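You operate a simulated robot arm through the tools that you are given. There is no shell and no other tool.

You are at the controls of a simulated robot arm. One attempt, no reset.

Task
Flatten the brown book's warped cover under the oak board and the big iron weight.
Fine: twenty seconds; then weight and board back where they were. Set down upright: big iron weight.

Only the result counts: the job must be done as asked and must still hold three seconds after the hand-in. Knocking over, shifting, dropping, spilling or breaking anything else fails it. A push-on lid holds only when it is set on centred and level and pressed home; a screw cap is set on level and turned clockwise until tight.

Robot
A 7-joint arm with a two-finger parallel gripper, fixed in place. Base frame: the origin is on the floor under the middle of its stand, x ahead of it, y to its left, z up; the work surface is at about z = 0.76. Units: m, degrees, N and s.
It reaches about 0.964 m from its shoulder. Its first joint turns from -166.0 to 166.0 degrees. Payload 1.57 kg.
Tool frame: the origin (TCP) lies between the finger pads and is the grasp point; the fingertips stand 0.03 m ahead of it; z points along the fingers, y is the line along which they close. Largest opening 0.11 m; finger width 0.024, thickness 0.012; the body of the gripper, 0.048 by 0.112 m, starts 0.078 m behind the TCP.
Orientation is that of the tool frame in the base frame, as [roll, pitch, yaw] about the fixed x, y, z axes, in that order (R = Rz(yaw) Ry(pitch) Rx(roll)). With the fingers straight down and closing along the base's y, the tool's x points along the base's -x, its y along +y and its z along -z.

Tools
- The arm moves only by the tool move_arm. Its argument "plan" is a list of rows, each an object of numbers (a shift or turn left out is 0, a gripper value left out holds the last): "jaw": the opening, from 0 (shut) to 1 (fully open); "x", "y", "z": the shift along the tool's x, y, z in cm; "wx", "wy", "wz": the turn, a rotation vector about the tool's x, y, z in degrees. In form: [{"jaw": .., "x": .., "y": .., "z": .., "wx": .., "wy": .., "wz": ..}, ...]. A call has 1 to 20 rows; each row shifts and turns the commanded pose from where the row before left it, along the tool's axes as they then stand. A row lasts 0.2 s, in which the tool goes at most 0.05 m and 8.6 degrees; a call with a longer step from one row to the next is refused whole, and so is a gripper value outside its range. Where a pose cannot be reached the arm comes as near as it can. A force on the tool above 40 N (or 10 N above the force at the start of the call, whichever is more), or a blocked arm, ends the call early, and 0.2 s more pass. Each finger travels about 0.108 m/s and halts on what it meets, pressing with about 41 N; the grip force reading is that of the motor and also rises with nothing between the fingers. The clock runs only during rows and for 0.2 s after the last one: add rows that do not move to give the fingers time. It gives the time, the measured TCP pose, the force on the tool (base axes), the opening and the grip force at its end, in the units of the frame above (readings bear some noise), with the torque about the TCP (base axes, N m) and any sound that the robot's microphone picked up.
- Cameras (640 x 400 px; columns grow to the right, rows downward): "scene" is fixed at [0.3997, 0.4987, 1.341]; the picture's right is [0.87, -0.49, 0.00], its down [-0.47, -0.85, -0.24] and it looks along [0.12, 0.21, -0.97] (base axes); focal length 359 px, centre (320, 200). "wrist" rides on the gripper at [0.07, 0.016, -0.141] in the tool frame; the picture's right is [-0.23, 0.97, 0.00], its down [-0.86, -0.20, -0.48] and it looks along [-0.47, -0.11, 0.88] (tool axes); focal length 222 px, centre (320, 200). There is no depth. A picture from a camera that has moved, and an enlarged one, comes with that camera's place and axes in the base frame and with its lens.
- snapshot(camera): a new picture of that camera. It takes no simulated time.
- move_column(by): slides the trunk up (or, below 0, down) by that many m; the arm rides with it, the base frame stays. It gives what a move gives, with no picture.
- close_up(camera, box): a new picture of the part [left, top, right, bottom] of that camera's present view, enlarged. It takes no simulated time.
- sign_off(): hands the job in; it is judged then, once.

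Places have to be worked out from the pictures, the camera data and where the tool is seen. Open the gripper and draw the arm clear of the work before you hand the job in, unless the task says otherwise.

The tools are called after "Call:" as name(argument=value, ...) on one line, values as JSON. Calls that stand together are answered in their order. move_arm: Moves the arm, as the interface text tells. Its arguments: {"type":"object","properties":{"plan":{"type":"array"}},"required":["plan"]} The other tools are called the same way: move_column (by) moves the trunk up or down; snapshot (camera) takes a picture; close_up (camera, box) takes an enlarged picture of a part of a camera's view; sign_off () hands the job in.

At the start:

```text
clock: 0.0
eef_pos: [0.3471, 0.6015, 1.0334]
ee_rot: [-180.0, 0.0, -180.0]
force: [-0.5, -0.3, -0.4]
ft_torque: [0.04, 0.0, 0.0]
finger_gap: 0.1098
grip_force: 0.0
trunk travel left (down, up): [-0.325, 0.285]
```

scene: 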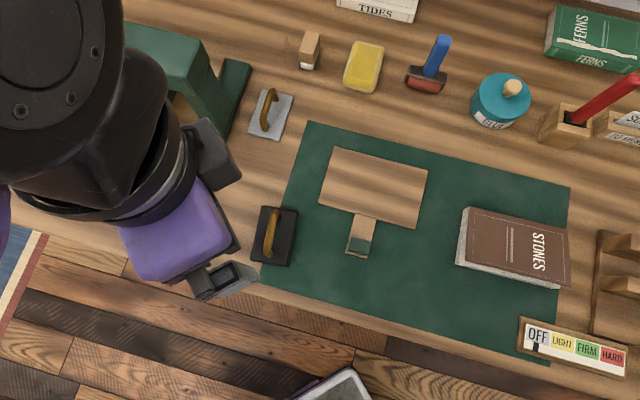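
wrist: 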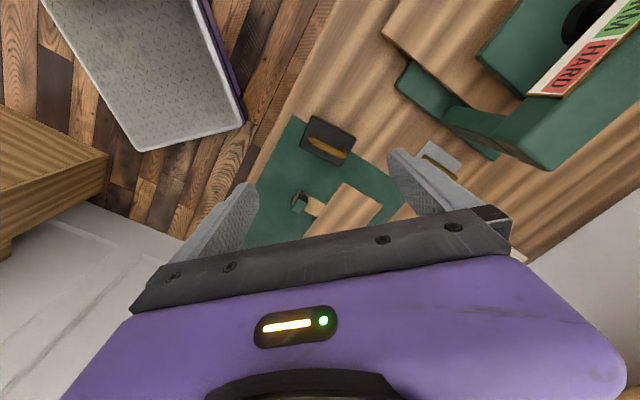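

I begin by looking closely at the scene: the brown "STONES" book on the right, a board with a handle near the mat centre, a dark plate with a handle (probably the big iron weight) and a smaller grey one. I take enlarged views before moving.

Call:
close_up(camera="scene", box=[230, 120, 450, 280])

Call:
close_up(camera="scene", box=[430, 180, 640, 400])

Call:
close_up(camera="scene", box=[120, 0, 380, 160])

Call:
close_up(camera="scene", box=[380, 0, 640, 160])

Call:
close_up(camera="wrist", box=[230, 80, 640, 280])

```text
2.50 times, centred on (340, 200) of scene
camera zoom: at [0.3997, 0.4987, 1.341], right [0.87, -0.49, 0.0], down [-0.47, -0.85, -0.24], along [0.12, 0.21, -0.97], focal length 897 px, centre (270, 200)
```

zoom: 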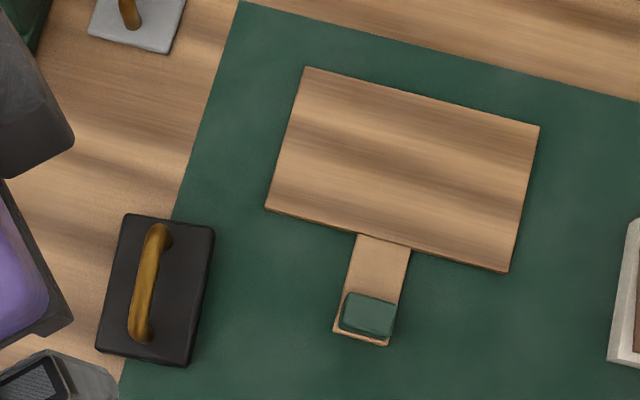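

```text
1.82 times, centred on (535, 290) of scene
camera zoom: at [0.3997, 0.4987, 1.341], right [0.87, -0.49, 0.0], down [-0.47, -0.85, -0.24], along [0.12, 0.21, -0.97], focal length 652 px, centre (-71, 36)
```

zoom: 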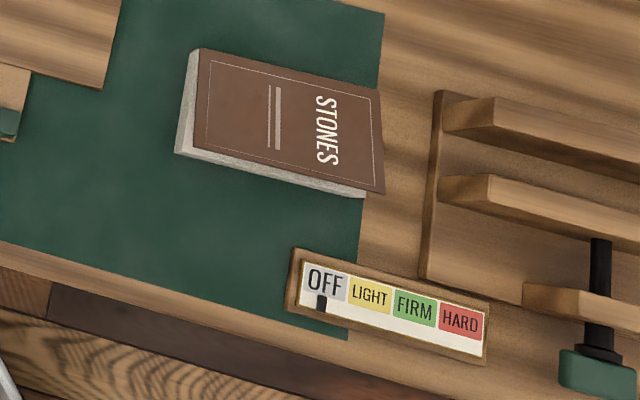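

```text
2.46 times, centred on (250, 80) of scene
camera zoom: at [0.3997, 0.4987, 1.341], right [0.87, -0.49, 0.0], down [-0.47, -0.85, -0.24], along [0.12, 0.21, -0.97], focal length 883 px, centre (492, 495)
```

zoom: 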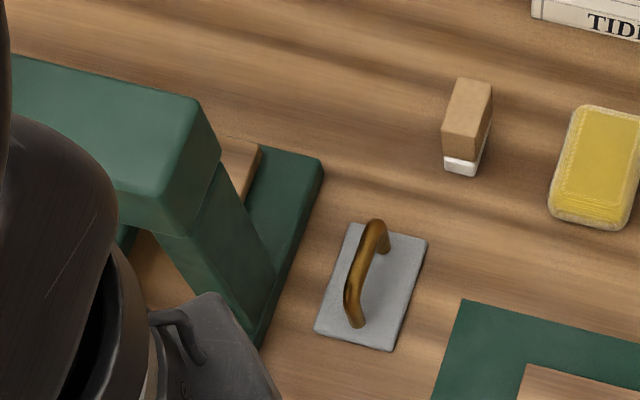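

```text
2.46 times, centred on (510, 80) of scene
camera zoom: at [0.3997, 0.4987, 1.341], right [0.87, -0.49, 0.0], down [-0.47, -0.85, -0.24], along [0.12, 0.21, -0.97], focal length 883 px, centre (-148, 495)
```

zoom: 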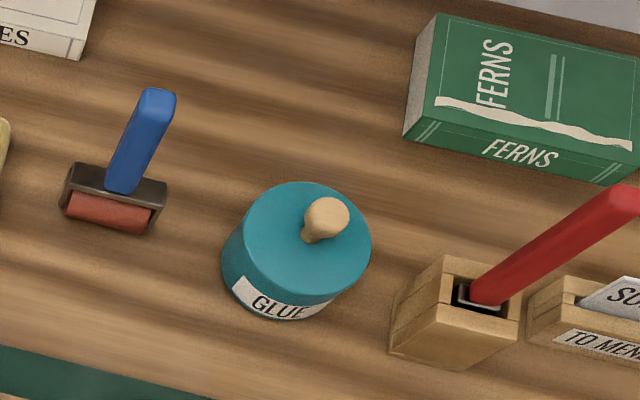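

```text
1.56 times, centred on (435, 180) of wrist
camera zoom: at [0.2756, 0.6177, 1.1746], right [0.23, 0.97, 0.0], down [0.86, -0.2, 0.48], along [0.47, -0.11, -0.88], focal length 347 px, centre (140, 231)
```

zoom: 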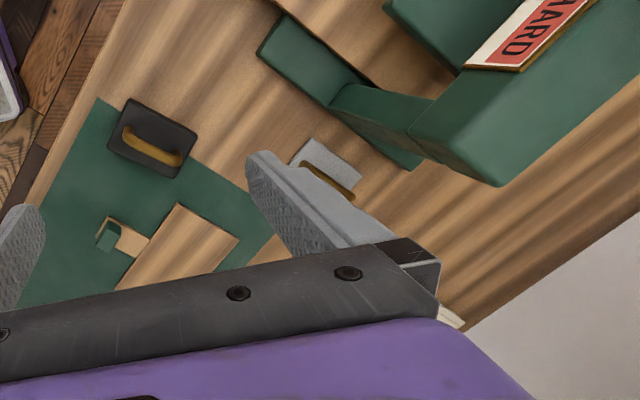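

The layout looks turned about -45° in the base frame (board ≈ (0.556, 0.598), weight ≈ (0.377, 0.603), book ≈ (0.68, 0.41)). I turn the tool 45° so that it lines up with the bench, then take a look with the wrist camera.

Call:
move_arm(plan=[{"wz": -7.5, "jaw": 1}, {"wz": -7.5}, {"wz": -7.5}, {"wz": -7.5}, {"wz": -7.5}, {"wz": -7.5}, {}])

Call:
snapshot(camera="wrist")

Call:
snapshot(camera="scene")

```text
clock: 1.8
eef_pos: [0.3507, 0.5858, 0.9729]
ee_rot: [-173.3, -1.8, -134.5]
force: [0.6, 0.7, 0.4]
ft_torque: [-0.02, 0.0, 0.0]
finger_gap: 0.11
grip_force: 0.2
trunk travel left (down, up): [-0.325, 0.285]
stopped in row 7: the arm was blocked; the commanded pose is now the measured one
```

```text
taken
camera wrist: at [0.2796, 0.5627, 1.1133], right [-0.53, 0.84, -0.12], down [0.71, 0.52, 0.47], along [0.46, 0.17, -0.87], focal length 222 px, centre (320, 200)
```

wrist: 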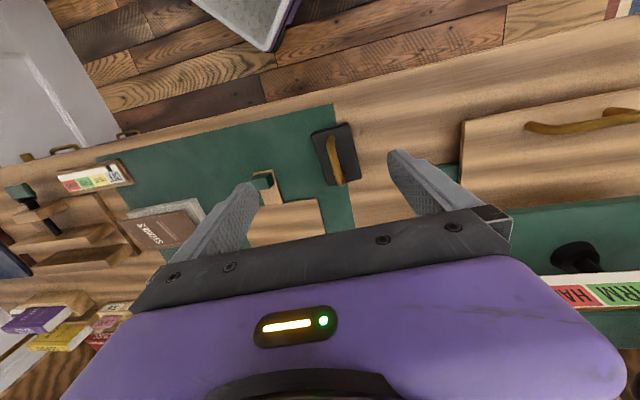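

```text
taken
```

scene: 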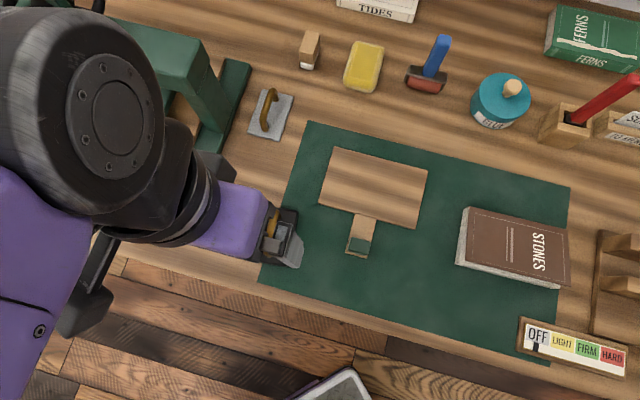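

The arm was blocked near the end of the turn (probably a joint limit), ending at yaw −134.5° with a slight tilt and 6 cm lower, touching nothing (force ~0). I move toward the mat centre and up while straightening the tool, to see whether that orientation is reachable there.

Call:
move_arm(plan=[{"z": -2, "y": -1}, {"z": -2, "y": -2, "wx": -1.5}, {"z": -2, "y": -3, "wx": -1.5, "wy": -0.9}, {"y": -3, "wx": -1.5, "wy": -0.9}, {"y": -3, "wx": -1.5, "wz": 0.5}, {"y": -1, "wx": -0.7}, {}])

Call:
snapshot(camera="wrist")

Call:
snapshot(camera="scene")

```text
clock: 2.5
eef_pos: [0.3874, 0.5376, 0.9395]
ee_rot: [-164.9, -4.9, -134.7]
force: [-0.6, -0.5, 0.2]
ft_torque: [0.0, -0.04, 0.0]
finger_gap: 0.11
grip_force: 0.1
out of reach, approached as far as the arm can: row 3
trunk travel left (down, up): [-0.325, 0.285]
stopped in row 3: the arm was blocked; the commanded pose is now the measured one
```

```text
taken
camera wrist: at [0.3064, 0.5329, 1.0754], right [-0.52, 0.81, -0.27], down [0.68, 0.59, 0.44], along [0.52, 0.05, -0.86], focal length 222 px, centre (320, 200)
```

wrist: 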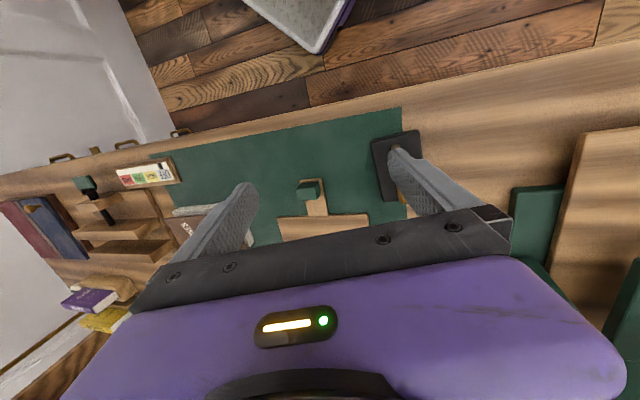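

```text
taken
```

scene: 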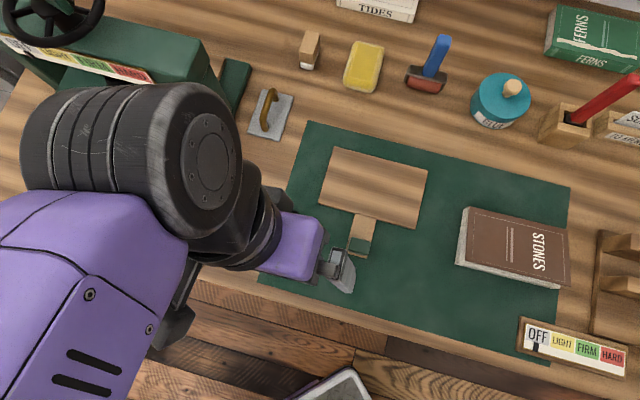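

Joint 7 seems to be at its limit on this side: tool x pointing toward the robot is the far end, so its natural side is tool x pointing away from the robot. I turn back the other way (+wz) while rising a little.

Call:
move_arm(plan=[{"wz": 8, "z": -0.5}, {"wz": 8, "z": -1}, {"wz": 8, "z": -1}, {"wz": 8, "z": -1}, {"wz": 8, "z": -1}, {"wz": 8, "z": -1}, {"wz": 8, "z": -1}, {"wz": 8, "z": -1}, {}])

```text
clock: 4.5
eef_pos: [0.3904, 0.5479, 0.9952]
ee_rot: [-167.5, 12.4, 162.0]
force: [-0.2, 0.4, 0.1]
ft_torque: [-0.02, 0.02, -0.02]
finger_gap: 0.1099
grip_force: 0.0
trunk travel left (down, up): [-0.325, 0.285]
```

That worked with no blocking. I now straighten the tool (wx −12.5, wy +12.4) and keep turning to yaw +45°, so that tool x points away from the robot, aligned with the bench.

Call:
move_arm(plan=[{"wx": -6.25}, {"wx": -6.25}, {"wy": 6.2}, {"wy": 6.2}, {"wz": 8.35}, {"wz": 8.35}, {"wz": 8.35}, {"wz": 8.35}, {"wz": 8.35}, {"wz": 8.35}, {"wz": 8.35}, {"wz": 8.35}, {"wz": 8.35}, {"wz": 8.35}, {"wz": 8.35}, {"wz": 8.35}, {"wz": 8.35}, {"wz": 8.35, "z": -2}, {"z": -2}])

Call:
snapshot(camera="wrist")

Call:
snapshot(camera="scene")

```text
clock: 5.3
eef_pos: [0.3945, 0.5307, 0.9454]
ee_rot: [-175.3, 15.0, 164.3]
force: [0.5, -0.6, -0.2]
ft_torque: [0.0, -0.01, -0.04]
finger_gap: 0.1098
grip_force: 0.1
trunk travel left (down, up): [-0.325, 0.285]
stopped in row 3: the arm was blocked; the commanded pose is now the measured one
```

```text
taken
camera wrist: at [0.3015, 0.5863, 1.061], right [0.49, 0.87, -0.02], down [0.63, -0.35, 0.7], along [0.6, -0.35, -0.72], focal length 222 px, centre (320, 200)
```

wrist: 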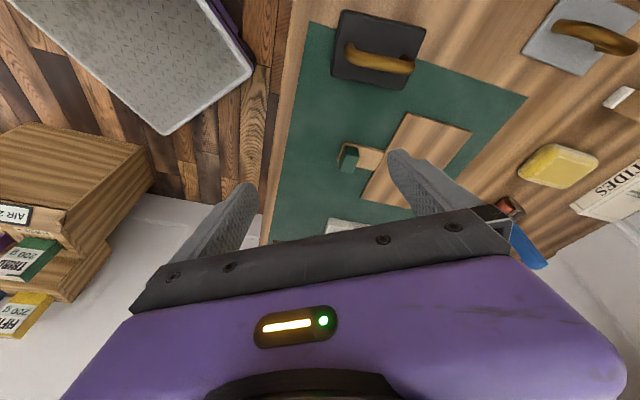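

```text
taken
```

scene: 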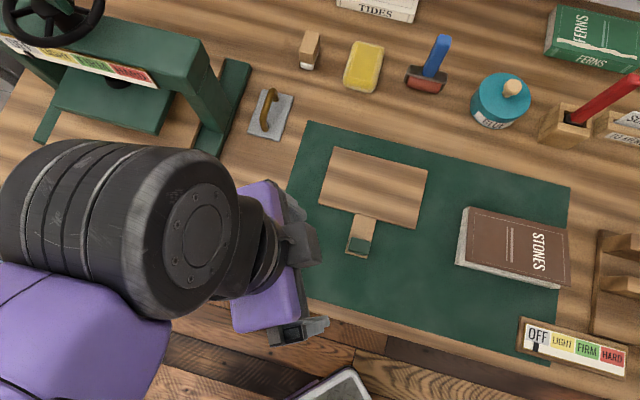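

The arm balked again while straightening, sinking to z 0.945 with nothing touched. I raise the trunk a bit for more clearance and look again to understand which way the arm is limited.

Call:
move_column(by=0.12)

Call:
snapshot(camera="scene")

Call:
snapshot(camera="wrist")

```text
clock: 6.8
eef_pos: [0.3942, 0.5319, 1.0644]
ee_rot: [-175.4, 14.8, 164.2]
force: [0.3, -0.2, 0.3]
ft_torque: [-0.02, 0.06, 0.02]
finger_gap: 0.11
grip_force: 0.1
trunk travel left (down, up): [-0.445, 0.165]
```

```text
taken
```

scene: 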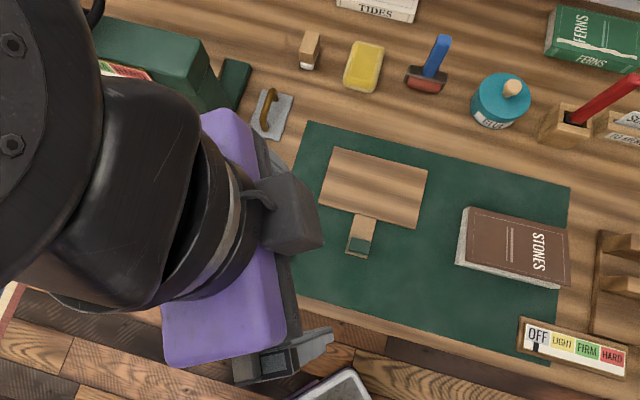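

```text
taken
camera wrist: at [0.3014, 0.5862, 1.181], right [0.49, 0.87, -0.02], down [0.63, -0.35, 0.7], along [0.6, -0.35, -0.72], focal length 222 px, centre (320, 200)
```

wrist: 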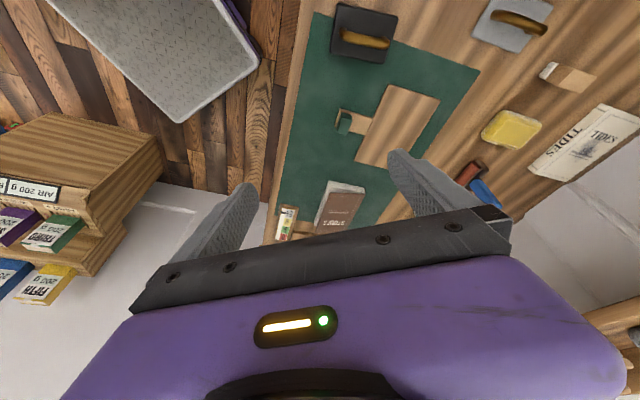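

The trunk lift worked cleanly and the tool is now at z 1.064. Turning in +wz went smoothly before, so I continue turning only about the tool's own axis, without the tilt correction yet.

Call:
move_arm(plan=[{"wz": 7}, {"wz": 8}, {"wz": 8}, {"wz": 8}, {"wz": 8}, {"wz": 8}, {"wz": 8}, {"wz": 8}, {}])

```text
clock: 8.8
eef_pos: [0.3945, 0.5319, 1.0651]
ee_rot: [168.6, 10.6, 99.4]
force: [0.0, -0.6, 0.4]
ft_torque: [-0.02, 0.0, -0.01]
finger_gap: 0.11
grip_force: 0.2
trunk travel left (down, up): [-0.445, 0.165]
```

The turn tracks exactly. I go on to yaw ≈45°.

Call:
move_arm(plan=[{"wz": 7}, {"wz": 8}, {"wz": 8}, {"wz": 8}, {"wz": 8}, {"wz": 8}, {"wz": 7}, {}])

Call:
snapshot(camera="scene")

Call:
snapshot(camera="wrist")

```text
clock: 10.6
eef_pos: [0.3938, 0.5304, 1.0653]
ee_rot: [164.8, -2.8, 47.0]
force: [-0.9, 0.0, -0.7]
ft_torque: [-0.03, 0.02, 0.01]
finger_gap: 0.1102
grip_force: 0.0
trunk travel left (down, up): [-0.445, 0.165]
```

```text
taken
```

scene: 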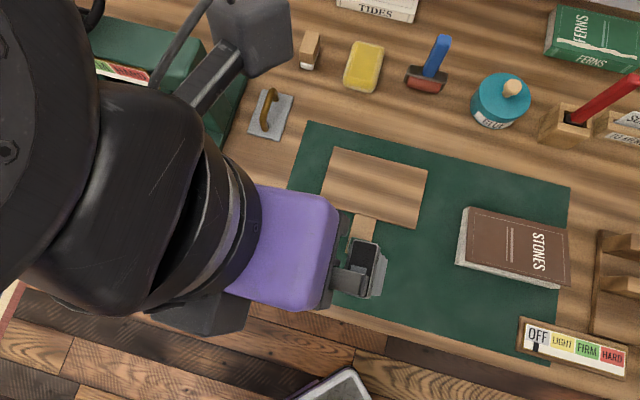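

```text
taken
camera wrist: at [0.4204, 0.5922, 1.2087], right [0.52, -0.82, 0.24], down [-0.83, -0.42, 0.37], along [-0.2, -0.39, -0.9], focal length 222 px, centre (320, 200)
```

wrist: 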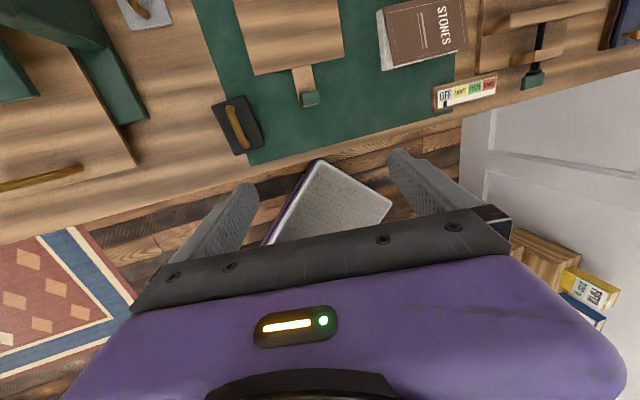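

The tool now has yaw 47° with a 15° tilt. I straighten it by swinging the fingers back under the wrist (wx +15 with y −6.5 cm), so the wrist itself stays put.

Call:
move_arm(plan=[{"wx": 4, "y": -1.6}, {"wx": 4, "y": -1.7}, {"wx": 4, "y": -1.7}, {"wx": 3.2, "y": -1.5}, {"wy": -2.8, "wz": 1}, {"wz": 1}, {}])

```text
clock: 12.2
eef_pos: [0.3477, 0.5766, 1.0553]
ee_rot: [180.0, 0.0, 45.0]
force: [0.6, -0.7, -0.4]
ft_torque: [-0.02, 0.02, 0.0]
finger_gap: 0.1098
grip_force: 0.0
trunk travel left (down, up): [-0.445, 0.165]
```

The tool is exactly upright at yaw 45° now. I test moving along +y (toward the book) at this height.

Call:
move_arm(plan=[{"y": 1.5}, {"y": 3}, {"y": 3}, {"y": 3}, {"y": 3}, {"y": 1.5}, {}])

Call:
snapshot(camera="wrist")

Call:
snapshot(camera="scene")

```text
clock: 13.8
eef_pos: [0.4535, 0.467, 1.0511]
ee_rot: [179.5, 0.3, 45.1]
force: [0.6, -0.2, -0.1]
ft_torque: [0.0, -0.03, 0.02]
finger_gap: 0.1097
grip_force: 0.1
trunk travel left (down, up): [-0.445, 0.165]
```

```text
taken
camera wrist: at [0.5132, 0.5066, 1.1917], right [0.53, -0.85, 0.01], down [-0.75, -0.46, 0.48], along [-0.4, -0.26, -0.88], focal length 222 px, centre (320, 200)
```

wrist: 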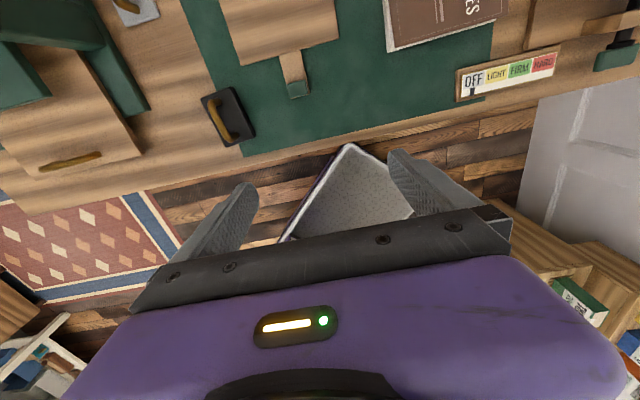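

```text
taken
```

scene: 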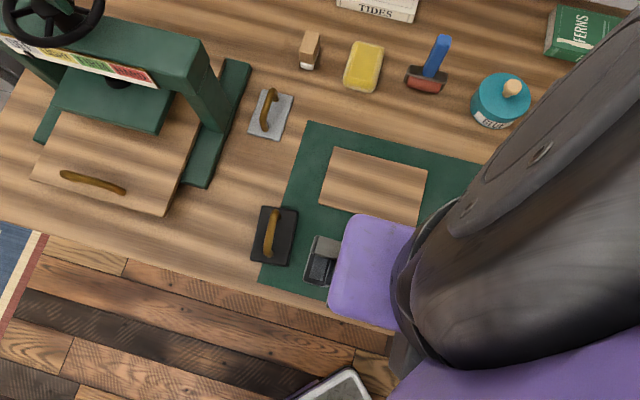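

That works well in this configuration. I move outward along tool x by 14 cm so that the wrist camera looks back onto the weight, board and book.

Call:
move_arm(plan=[{"x": 2}, {"x": 3}, {"x": 3}, {"x": 3}, {"x": 2}, {"x": 1}, {}])

Call:
snapshot(camera="wrist")

Call:
close_up(camera="wrist", box=[160, 60, 360, 220])

Call:
close_up(camera="wrist", box=[340, 0, 580, 160])

```text
clock: 15.4
eef_pos: [0.5535, 0.5687, 1.0547]
ee_rot: [179.8, 0.0, 45.0]
force: [-0.5, 0.9, 0.9]
ft_torque: [0.01, -0.01, -0.01]
finger_gap: 0.1098
grip_force: 0.0
trunk travel left (down, up): [-0.445, 0.165]
```

```text
taken
camera wrist: at [0.6126, 0.6067, 1.1951], right [0.53, -0.85, 0.0], down [-0.75, -0.46, 0.48], along [-0.41, -0.25, -0.88], focal length 222 px, centre (320, 200)
```

wrist: 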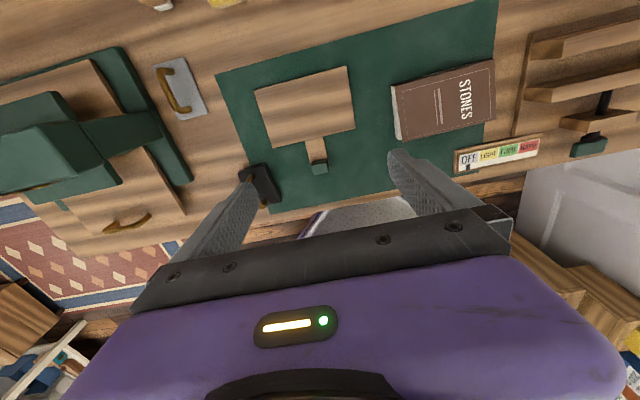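

```text
2.50 times, centred on (260, 140) of wrist
camera zoom: at [0.6126, 0.6067, 1.1951], right [0.53, -0.85, 0.0], down [-0.75, -0.46, 0.48], along [-0.41, -0.25, -0.88], focal length 555 px, centre (470, 350)
```

zoom: 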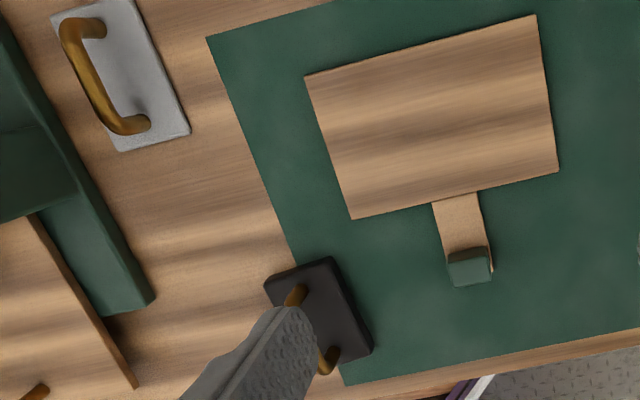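

```text
2.50 times, centred on (460, 80) of wrist
camera zoom: at [0.6126, 0.6067, 1.1951], right [0.53, -0.85, 0.0], down [-0.75, -0.46, 0.48], along [-0.41, -0.25, -0.88], focal length 555 px, centre (-30, 500)
```

zoom: 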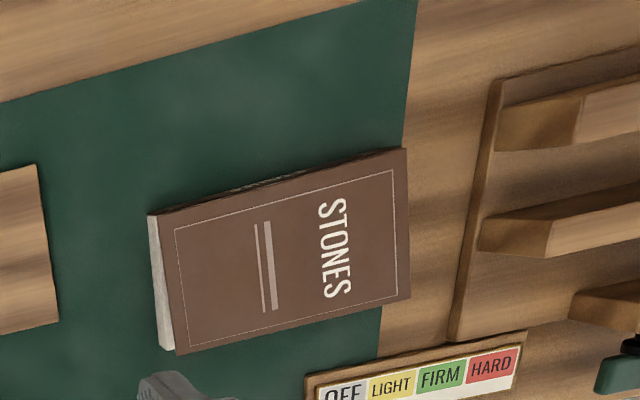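

Very useful views: board top spans roughly e1 −0.111..0.050, e2 0.768..0.870 in the bench frame (e1 = (0.707,−0.707), e2 = (0.707,0.707)), with a green grip block on its tab. I shift left to get the weight clear of the finger and zoom on the weight and the board's grip.

Call:
move_arm(plan=[{"y": -2, "x": 1}, {"y": -3, "x": 1}, {"y": -2, "x": 1}, {}])

Call:
close_up(camera="wrist", box=[250, 90, 410, 190])

Call:
close_up(camera="wrist", box=[320, 60, 440, 160])

Call:
close_up(camera="wrist", box=[420, 20, 580, 140])

```text
clock: 16.4
eef_pos: [0.5242, 0.6404, 1.0547]
ee_rot: [180.0, 0.0, 45.0]
force: [0.1, -0.4, 0.3]
ft_torque: [0.05, 0.03, 0.0]
finger_gap: 0.11
grip_force: 0.1
trunk travel left (down, up): [-0.445, 0.165]
```

```text
4.00 times, centred on (330, 140) of wrist
camera zoom: at [0.5841, 0.6783, 1.1957], right [0.53, -0.85, 0.0], down [-0.75, -0.46, 0.48], along [-0.41, -0.25, -0.88], focal length 888 px, centre (280, 440)
```

zoom: 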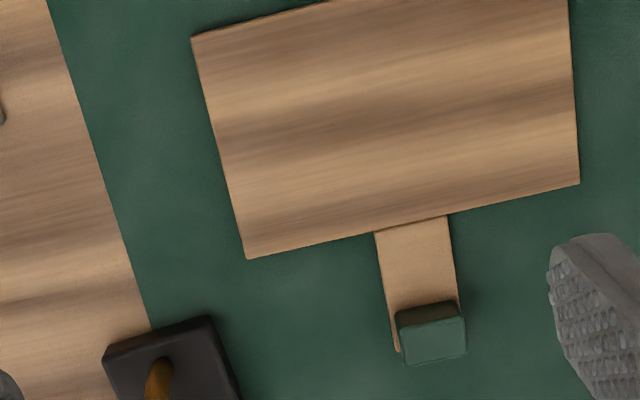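

```text
4.00 times, centred on (380, 110) of wrist
camera zoom: at [0.5841, 0.6783, 1.1957], right [0.53, -0.85, 0.0], down [-0.75, -0.46, 0.48], along [-0.41, -0.25, -0.88], focal length 888 px, centre (80, 560)
```

zoom: 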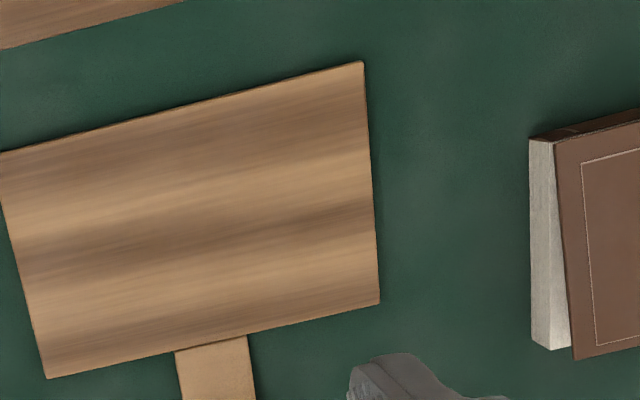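

```text
3.33 times, centred on (500, 80) of wrist
camera zoom: at [0.5841, 0.6783, 1.1957], right [0.53, -0.85, 0.0], down [-0.75, -0.46, 0.48], along [-0.41, -0.25, -0.88], focal length 740 px, centre (-280, 600)
```

zoom: 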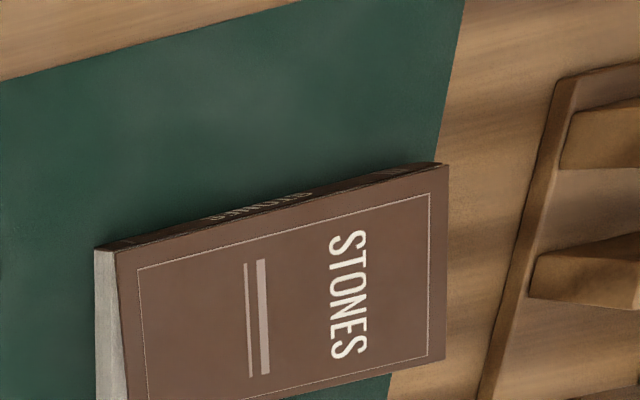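

The book's spine is on the far side and its cover lifts at the near (fore-edge) side. I go a bit further out and left to see the weight entirely.

Call:
move_arm(plan=[{"x": 2, "y": -1}, {"x": 3, "y": -2}, {"x": 1, "y": -1}, {}])

Call:
close_up(camera="wrist", box=[250, 80, 410, 200])

Call:
close_up(camera="wrist", box=[340, 80, 440, 160])

Call:
snapshot(camera="wrist")

```text
clock: 17.0
eef_pos: [0.3741, 0.7166, 1.0562]
ee_rot: [-179.8, 0.3, 57.5]
force: [0.2, 0.0, 0.6]
ft_torque: [0.0, 0.03, 0.0]
finger_gap: 0.1099
grip_force: 0.1
out of reach, approached as far as the arm can: row 2, 3
trunk travel left (down, up): [-0.445, 0.165]
stopped in row 3: the arm was blocked; the commanded pose is now the measured one
```

```text
3.33 times, centred on (330, 140) of wrist
camera zoom: at [0.4257, 0.7669, 1.1951], right [0.7, -0.72, 0.0], down [-0.63, -0.61, 0.48], along [-0.35, -0.34, -0.88], focal length 740 px, centre (287, 400)
```

zoom: 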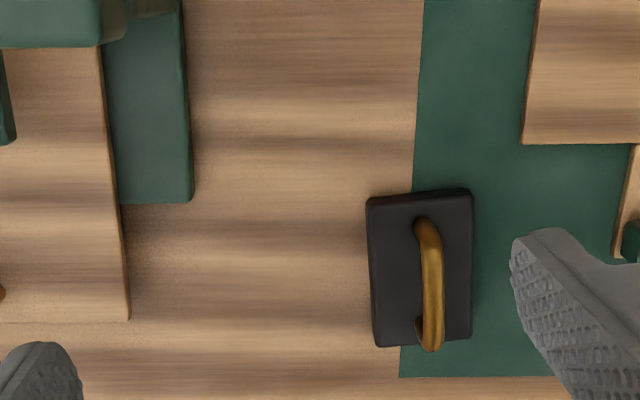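

```text
5.00 times, centred on (390, 120) of wrist
camera zoom: at [0.4257, 0.7669, 1.1951], right [0.7, -0.72, 0.0], down [-0.63, -0.61, 0.48], along [-0.35, -0.34, -0.88], focal length 1111 px, centre (-30, 600)
```

zoom: 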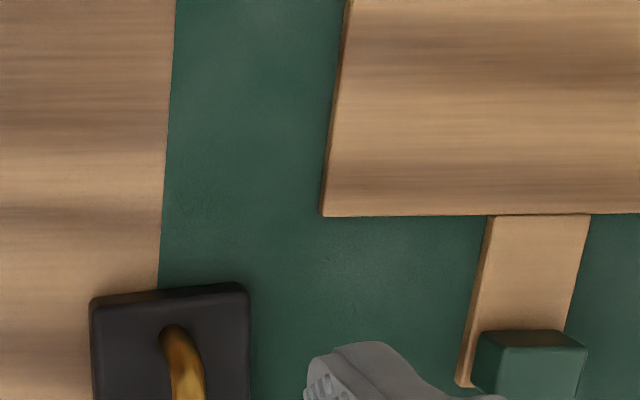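

```text
taken
camera wrist: at [0.4257, 0.7669, 1.1951], right [0.7, -0.72, 0.0], down [-0.63, -0.61, 0.48], along [-0.35, -0.34, -0.88], focal length 222 px, centre (320, 200)
```

wrist: 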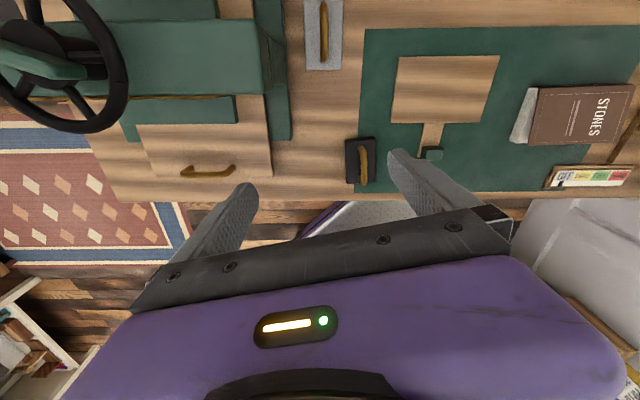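

The arm jumped to (0.374, 0.717) because that spot was out of reach at this height — nothing was touched, and I gained a clean view of the weight. From triangulation: weight centre ≈ e(−0.162, 0.6935) with long axis at about yaw 51°, handle bar at z ≈ 0.80; board's grip block centre ≈ e(−0.031, 0.714), top z ≈ 0.794; book centre ≈ e(0.206, 0.779). I move back to above the board's grip.

Call:
move_arm(plan=[{"x": -0.5, "y": 1}, {"x": -1, "y": 2}, {"x": -1.1, "y": 2.1}, {"x": -1.1, "y": 2.1}, {"x": -1.1, "y": 2.1}, {"x": -1.1, "y": 2.1}, {"x": -1.1, "y": 2.1}, {"x": -1.1, "y": 2.1}, {"x": -1.1, "y": 2.1}, {"x": -1, "y": 1.7}, {}])

```text
clock: 19.4
eef_pos: [0.4822, 0.5271, 1.054]
ee_rot: [-179.8, 0.2, 57.4]
force: [0.0, -0.3, 0.4]
ft_torque: [-0.01, 0.03, 0.06]
finger_gap: 0.1097
grip_force: 0.1
trunk travel left (down, up): [-0.445, 0.165]
```

Smooth and exact. Now I turn back to yaw 45° and go down to about z 0.93, then check the view of the grip block.

Call:
move_arm(plan=[{"wz": 4.2}, {"wz": 4.2}, {"wz": 4.0}, {"z": 2}, {"z": 3}, {"z": 3}, {"z": 3}, {"z": 1.4}, {}])

Call:
snapshot(camera="wrist")

Call:
snapshot(camera="scene")

```text
clock: 21.4
eef_pos: [0.4819, 0.525, 0.9293]
ee_rot: [-179.9, 0.3, 45.1]
force: [0.2, 0.4, 0.8]
ft_torque: [0.02, 0.01, 0.01]
finger_gap: 0.1099
grip_force: 0.0
trunk travel left (down, up): [-0.445, 0.165]
```

```text
taken
camera wrist: at [0.5422, 0.5645, 1.0704], right [0.53, -0.85, 0.0], down [-0.74, -0.46, 0.48], along [-0.41, -0.25, -0.88], focal length 222 px, centre (320, 200)
```

wrist: 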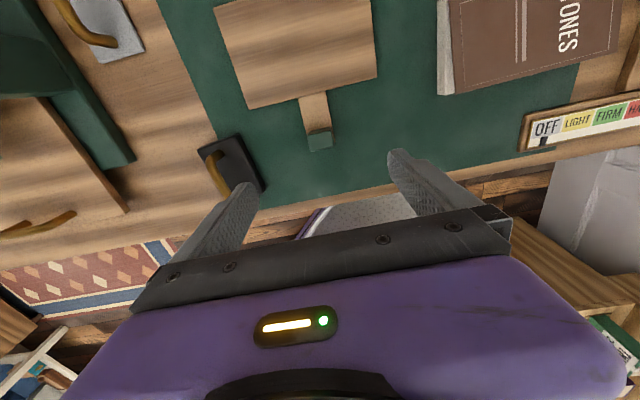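

```text
taken
```

scene: 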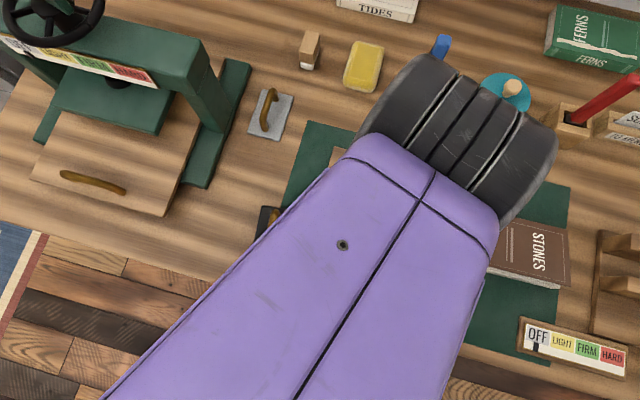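

The arm is well placed now. I zoom in on the grip block, the weight, and the gauge plate from this nearer viewpoint to refine positions.

Call:
close_up(camera="wrist", box=[270, 80, 370, 160])

Call:
close_up(camera="wrist", box=[180, 110, 280, 210])

Call:
close_up(camera="wrist", box=[420, 0, 640, 160])

```text
5.00 times, centred on (320, 120) of wrist
camera zoom: at [0.5422, 0.5645, 1.0704], right [0.53, -0.85, 0.0], down [-0.74, -0.46, 0.48], along [-0.41, -0.25, -0.88], focal length 1111 px, centre (320, 600)
```

zoom: 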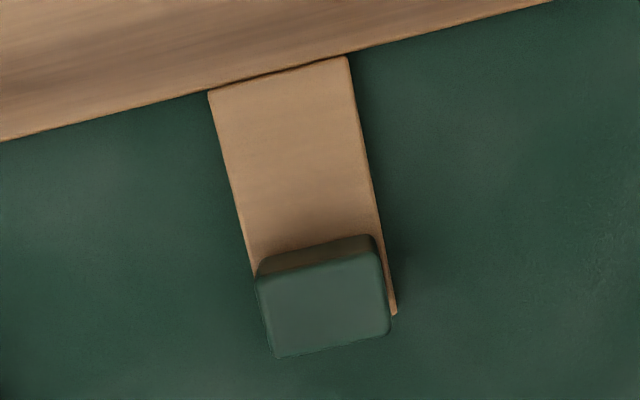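

```text
4.00 times, centred on (230, 160) of wrist
camera zoom: at [0.5422, 0.5645, 1.0704], right [0.53, -0.85, 0.0], down [-0.74, -0.46, 0.48], along [-0.41, -0.25, -0.88], focal length 888 px, centre (680, 360)
```

zoom: 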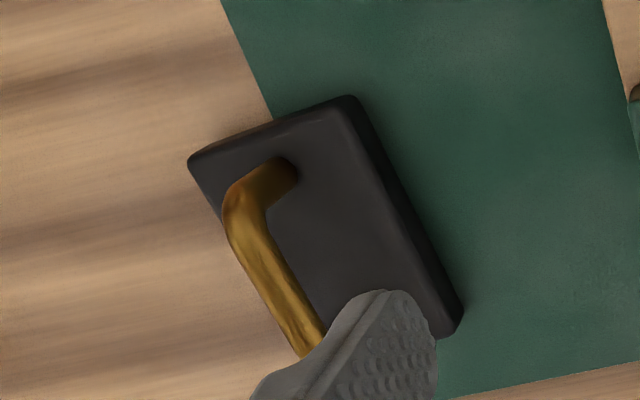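

```text
2.50 times, centred on (530, 80) of wrist
camera zoom: at [0.5422, 0.5645, 1.0704], right [0.53, -0.85, 0.0], down [-0.74, -0.46, 0.48], along [-0.41, -0.25, -0.88], focal length 555 px, centre (-205, 500)
```

zoom: 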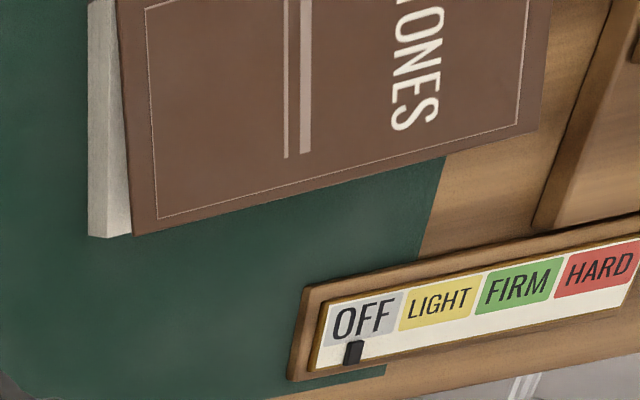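

The block's centre is 3 mm further out and 1.5 mm to the right of the TCP line. I centre on it, narrow the jaw and descend to about z 0.83.

Call:
move_arm(plan=[{"x": 0.3, "y": 0.15, "jaw": 0.6}, {"z": 1.5}, {"z": 2}, {"z": 2}, {"z": 2}, {"z": 1.5}, {"z": 0.9}, {}])

Call:
snapshot(camera="wrist")

```text
clock: 23.2
eef_pos: [0.4845, 0.5267, 0.8319]
ee_rot: [-179.9, 0.4, 45.1]
force: [-0.5, -0.1, -0.3]
ft_torque: [-0.03, 0.02, -0.02]
finger_gap: 0.066
grip_force: 0.1
trunk travel left (down, up): [-0.445, 0.165]
```

```text
taken
camera wrist: at [0.5448, 0.5651, 0.9718], right [0.53, -0.85, 0.0], down [-0.74, -0.46, 0.48], along [-0.41, -0.26, -0.88], focal length 222 px, centre (320, 200)
```

wrist: 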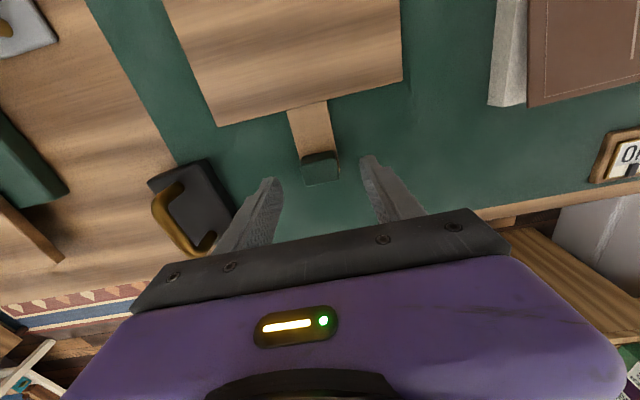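

The fingers straddle the block well. I go down the last 2.7 cm (fingertips just above the tab) and close.

Call:
move_arm(plan=[{"z": 1}, {"z": 1}, {"z": 0.7}, {}, {"jaw": 0}, {}, {}])

Call:
snapshot(camera="wrist")

```text
clock: 24.8
eef_pos: [0.4847, 0.5262, 0.805]
ee_rot: [-179.9, 0.4, 45.1]
force: [0.1, -0.7, -0.6]
ft_torque: [-0.05, 0.0, 0.01]
finger_gap: 0.0309
grip_force: 40.1
trunk travel left (down, up): [-0.445, 0.165]
```

```text
taken
camera wrist: at [0.5451, 0.5654, 0.9448], right [0.53, -0.85, 0.0], down [-0.74, -0.46, 0.48], along [-0.41, -0.26, -0.88], focal length 222 px, centre (320, 200)
```

wrist: 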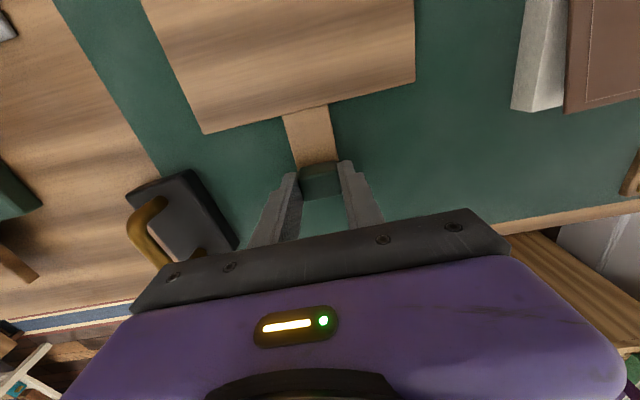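

Gripped: gap 0.031 m, 40 N. I lift slowly by 3 cm and check how the board hangs.

Call:
move_arm(plan=[{"z": -0.5}, {"z": -0.5}, {"z": -1}, {"z": -1}, {}])

Call:
snapshot(camera="wrist")

Call:
snapshot(camera="scene")

```text
clock: 26.0
eef_pos: [0.4856, 0.5269, 0.8348]
ee_rot: [-179.9, 0.4, 45.1]
force: [-0.5, 0.4, -2.1]
ft_torque: [-0.04, 0.06, -0.01]
finger_gap: 0.031
grip_force: 40.5
trunk travel left (down, up): [-0.445, 0.165]
```

```text
taken
camera wrist: at [0.5455, 0.5655, 0.9749], right [0.53, -0.85, 0.0], down [-0.74, -0.46, 0.48], along [-0.41, -0.26, -0.88], focal length 222 px, centre (320, 200)
```

wrist: 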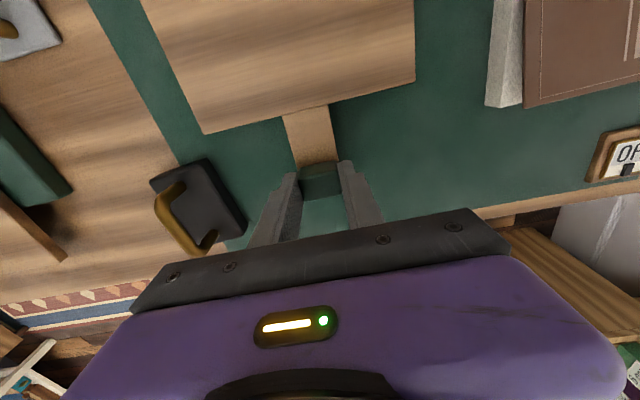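

```text
taken
```

scene: 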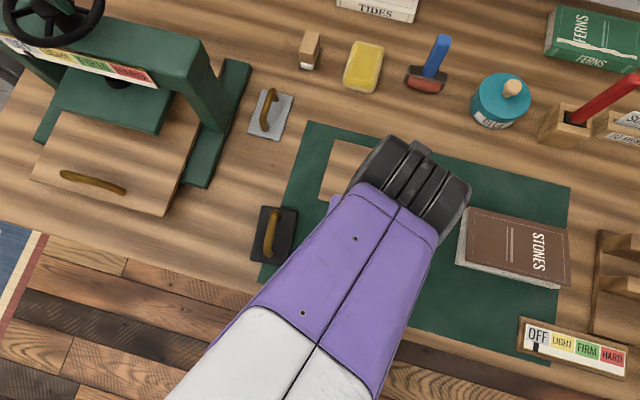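

The board stays rigid in the grip (2 N load, no slip). I lift another 7 cm and carry it over the book, turning +2.4° to match the book's angle.

Call:
move_arm(plan=[{"z": -1.5}, {"z": -2}, {"z": -2}, {"z": -1.5}, {"y": 1.5}, {"y": 2.5, "x": -0.5}, {"y": 2.5, "x": -0.5}, {"y": 2.5, "x": -0.5}, {"y": 2.5, "x": -0.5}, {"y": 2.5, "x": -0.5}, {"y": 2.5, "x": -0.5}, {"y": 2.5, "x": -0.5}, {"y": 2.5, "x": -0.3}, {"y": 1.5}, {"y": 1.03}, {"wz": -1.2}, {"wz": -1.2}, {}, {}])

Call:
snapshot(camera="wrist")

Call:
snapshot(camera="scene")

```text
clock: 28.9
eef_pos: [0.5508, 0.3856, 0.8961]
ee_rot: [179.8, 1.3, 54.5]
force: [0.0, -0.9, -0.3]
ft_torque: [-0.06, 0.04, 0.01]
finger_gap: 0.0312
grip_force: 39.5
trunk travel left (down, up): [-0.445, 0.165]
stopped in row 14: the arm was blocked; the commanded pose is now the measured one
```

```text
taken
camera wrist: at [0.6041, 0.4357, 1.0369], right [0.66, -0.75, 0.01], down [-0.66, -0.57, 0.49], along [-0.37, -0.33, -0.87], focal length 222 px, centre (320, 200)
```

wrist: 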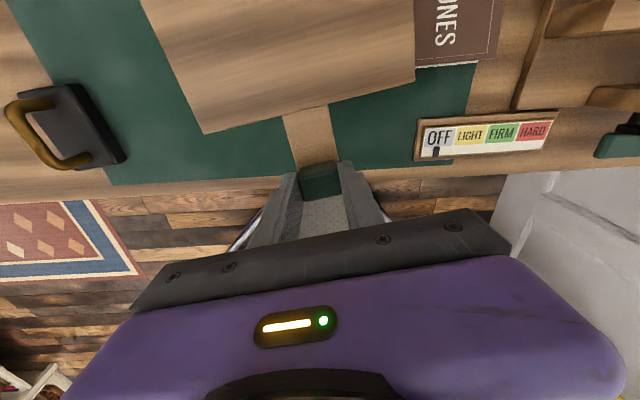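

```text
taken
```

scene: 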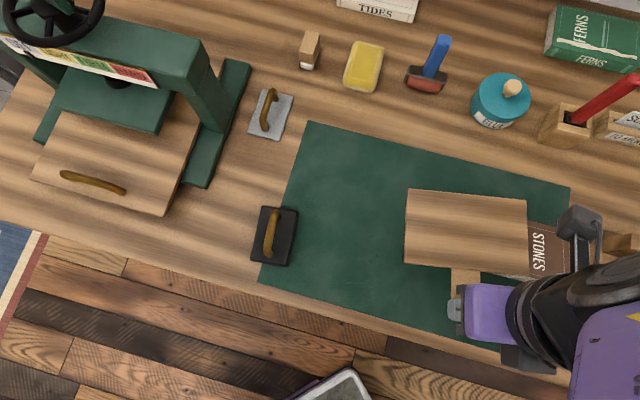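

The arm stalled on the way (now at (0.551, 0.386, 0.896), yaw 54.5), the board still firmly held (gap 0.031) and nothing touched. I try a short, slow continuation to see what is limiting it.

Call:
move_arm(plan=[{"z": -0.5}, {"y": 0.5}, {"y": 1}, {"y": 1}, {}])

```text
clock: 30.1
eef_pos: [0.5504, 0.3823, 0.9029]
ee_rot: [179.6, 1.4, 57.5]
force: [0.1, 0.8, 0.1]
ft_torque: [-0.05, 0.06, 0.03]
finger_gap: 0.031
grip_force: 40.2
trunk travel left (down, up): [-0.445, 0.165]
```

The arm isn't following in +y (only yaw drifts). I test whether a pure turn back (wz +) is followed here.

Call:
move_arm(plan=[{"wz": 4}, {"wz": 4}, {}])

Call:
snapshot(camera="scene")

```text
clock: 30.9
eef_pos: [0.5526, 0.3825, 0.9026]
ee_rot: [179.6, 1.1, 49.2]
force: [-0.1, 0.6, -1.2]
ft_torque: [-0.05, 0.05, 0.02]
finger_gap: 0.0311
grip_force: 40.1
trunk travel left (down, up): [-0.445, 0.165]
```

```text
taken
```

scene: 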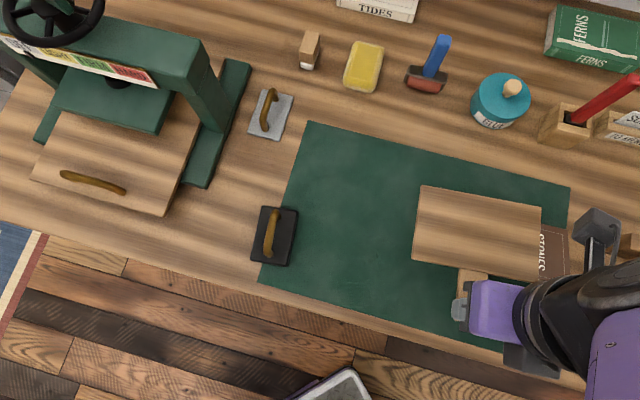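

The turn is followed, only the sideways sweep is stuck — as though the elbow is limited, and lifting the trunk helped before. I raise the trunk 10 cm more (the board rises with it, well clear of everything).

Call:
move_column(by=0.1)

Call:
move_arm(plan=[{"y": 0.5}, {"y": 1}, {"y": 1}, {}])

```text
clock: 32.2
eef_pos: [0.5516, 0.3838, 1.0022]
ee_rot: [179.7, 1.1, 49.3]
force: [-0.3, 0.3, -1.3]
ft_torque: [-0.05, 0.06, 0.01]
finger_gap: 0.0309
grip_force: 40.1
trunk travel left (down, up): [-0.545, 0.065]
```

```text
clock: 33.5
eef_pos: [0.5512, 0.3808, 1.001]
ee_rot: [179.5, 1.3, 52.5]
force: [0.4, 0.0, -0.6]
ft_torque: [-0.08, 0.02, -0.02]
finger_gap: 0.0309
grip_force: 39.9
trunk travel left (down, up): [-0.545, 0.065]
stopped in row 4: the arm was blocked; the commanded pose is now the measured one
```

Same sticking point even with the trunk higher, so I look around with both cameras before trying another route.

Call:
snapshot(camera="wrist")

Call:
snapshot(camera="scene")

```text
taken
camera wrist: at [0.6053, 0.4283, 1.1413], right [0.63, -0.77, 0.01], down [-0.68, -0.55, 0.5], along [-0.38, -0.32, -0.87], focal length 222 px, centre (320, 200)
```

wrist: 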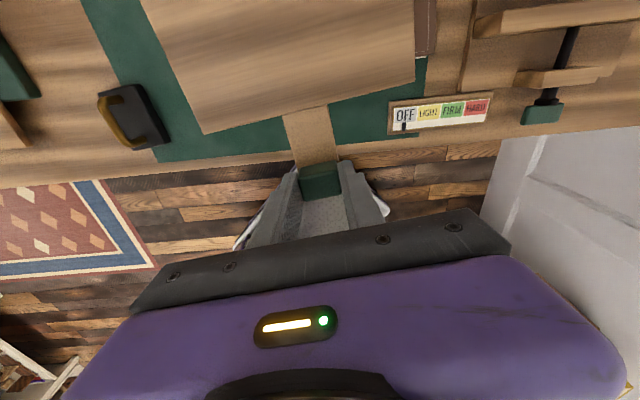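

```text
taken
```

scene: 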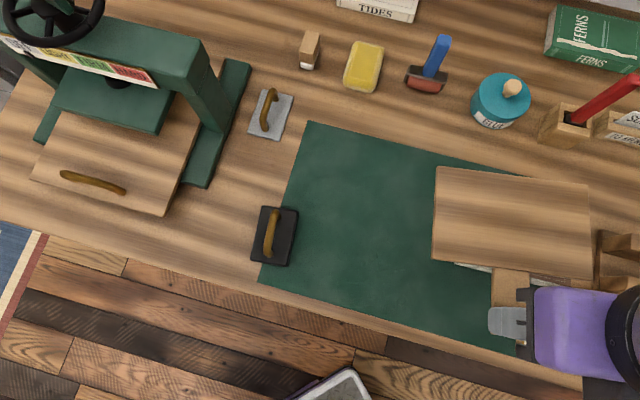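

Nothing near the tool or board is in the way; the floor view shows only the robot's own base deck. I back off slightly, go further outward (tool +x), then try the sideways sweep at the larger radius.

Call:
move_arm(plan=[{"y": -1}, {"y": -1, "x": 1}, {"x": 2}, {"x": 2}, {"x": 2}, {"wz": 3}, {"wz": 3}, {}])

Call:
move_arm(plan=[{"y": 1}, {"y": 1.5}, {"y": 1.5}, {"y": 1.5}, {}])

```text
clock: 35.5
eef_pos: [0.5556, 0.464, 1.0073]
ee_rot: [-180.0, 0.6, 49.0]
force: [0.4, -0.8, -1.2]
ft_torque: [-0.05, 0.06, 0.0]
finger_gap: 0.0312
grip_force: 40.7
trunk travel left (down, up): [-0.545, 0.065]
stopped in row 8: the arm was blocked; the commanded pose is now the measured one
```

```text
clock: 36.9
eef_pos: [0.5511, 0.4518, 1.0]
ee_rot: [179.6, 1.2, 55.0]
force: [0.2, -0.1, -1.5]
ft_torque: [0.0, 0.05, -0.03]
finger_gap: 0.0314
grip_force: 39.9
trunk travel left (down, up): [-0.545, 0.065]
stopped in row 5: the arm was blocked; the commanded pose is now the measured one
```

The arm seems to be physically held at x ≈ 0.551 wherever I try, as if something outside both cameras' views stops the upper links. I'll set the board back down at its own place first so that I can look around with a free hand: straighten, turn to yaw 45° and go back above its spot.

Call:
move_arm(plan=[{"y": -1}, {"y": -1.5}, {"wz": 3.3, "wx": 0.4}, {"wz": 3.3, "wy": 1.2}, {"wz": 3.4}, {"y": -2}, {"y": -2}, {"y": -2}, {}, {}])

```text
clock: 39.0
eef_pos: [0.49, 0.5078, 1.0005]
ee_rot: [-180.0, 0.1, 44.8]
force: [0.2, 0.1, -0.3]
ft_torque: [-0.06, 0.05, 0.01]
finger_gap: 0.0311
grip_force: 40.0
trunk travel left (down, up): [-0.545, 0.065]
```

Back at (0.490, 0.508) with the board upright and firmly held. My guess is that something overhead stops the elbow, so I try lowering the trunk while keeping the tool at about z 0.9: first up 10 cm with the arm, then the trunk down 20 cm.

Call:
move_arm(plan=[{"x": 0.9, "y": -1.7}, {"z": -2}, {"z": -2}, {"z": -2}, {"z": -2}, {"z": -2}, {}])

Call:
move_column(by=-0.2)

Call:
snapshot(camera="scene")

```text
clock: 40.6
eef_pos: [0.4898, 0.5193, 1.0924]
ee_rot: [179.1, 0.7, 44.2]
force: [0.5, -0.2, -2.1]
ft_torque: [-0.01, 0.04, 0.01]
finger_gap: 0.0311
grip_force: 39.8
trunk travel left (down, up): [-0.545, 0.065]
```

```text
clock: 42.8
eef_pos: [0.4888, 0.5201, 0.8929]
ee_rot: [179.0, 0.6, 44.6]
force: [-0.4, -0.2, -1.7]
ft_torque: [-0.04, 0.04, 0.02]
finger_gap: 0.0311
grip_force: 39.9
trunk travel left (down, up): [-0.345, 0.265]
```

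```text
taken
```

scene: 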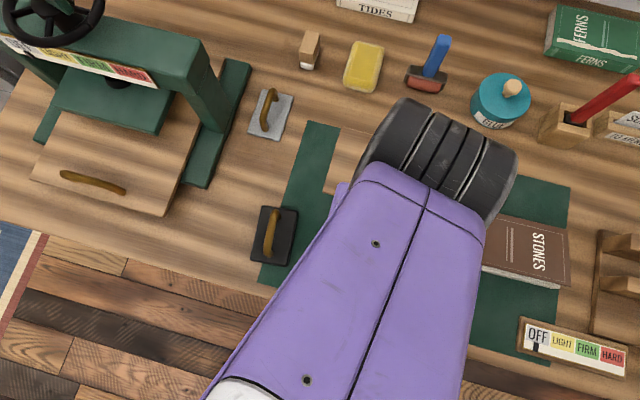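

The trunk is now near its starting height with the tool at z 0.893. I try the sideways sweep again in gentle steps.

Call:
move_arm(plan=[{"y": 1, "wx": 0.9}, {"y": 2}, {"y": 2}, {"y": 2}, {"y": 2}, {}])

```text
clock: 44.4
eef_pos: [0.5437, 0.4481, 0.8733]
ee_rot: [177.8, 2.3, 45.5]
force: [1.3, 0.5, -0.8]
ft_torque: [-0.04, 0.02, 0.01]
finger_gap: 0.031
grip_force: 40.1
trunk travel left (down, up): [-0.345, 0.265]
stopped in row 6: the arm was blocked; the commanded pose is now the measured one
```

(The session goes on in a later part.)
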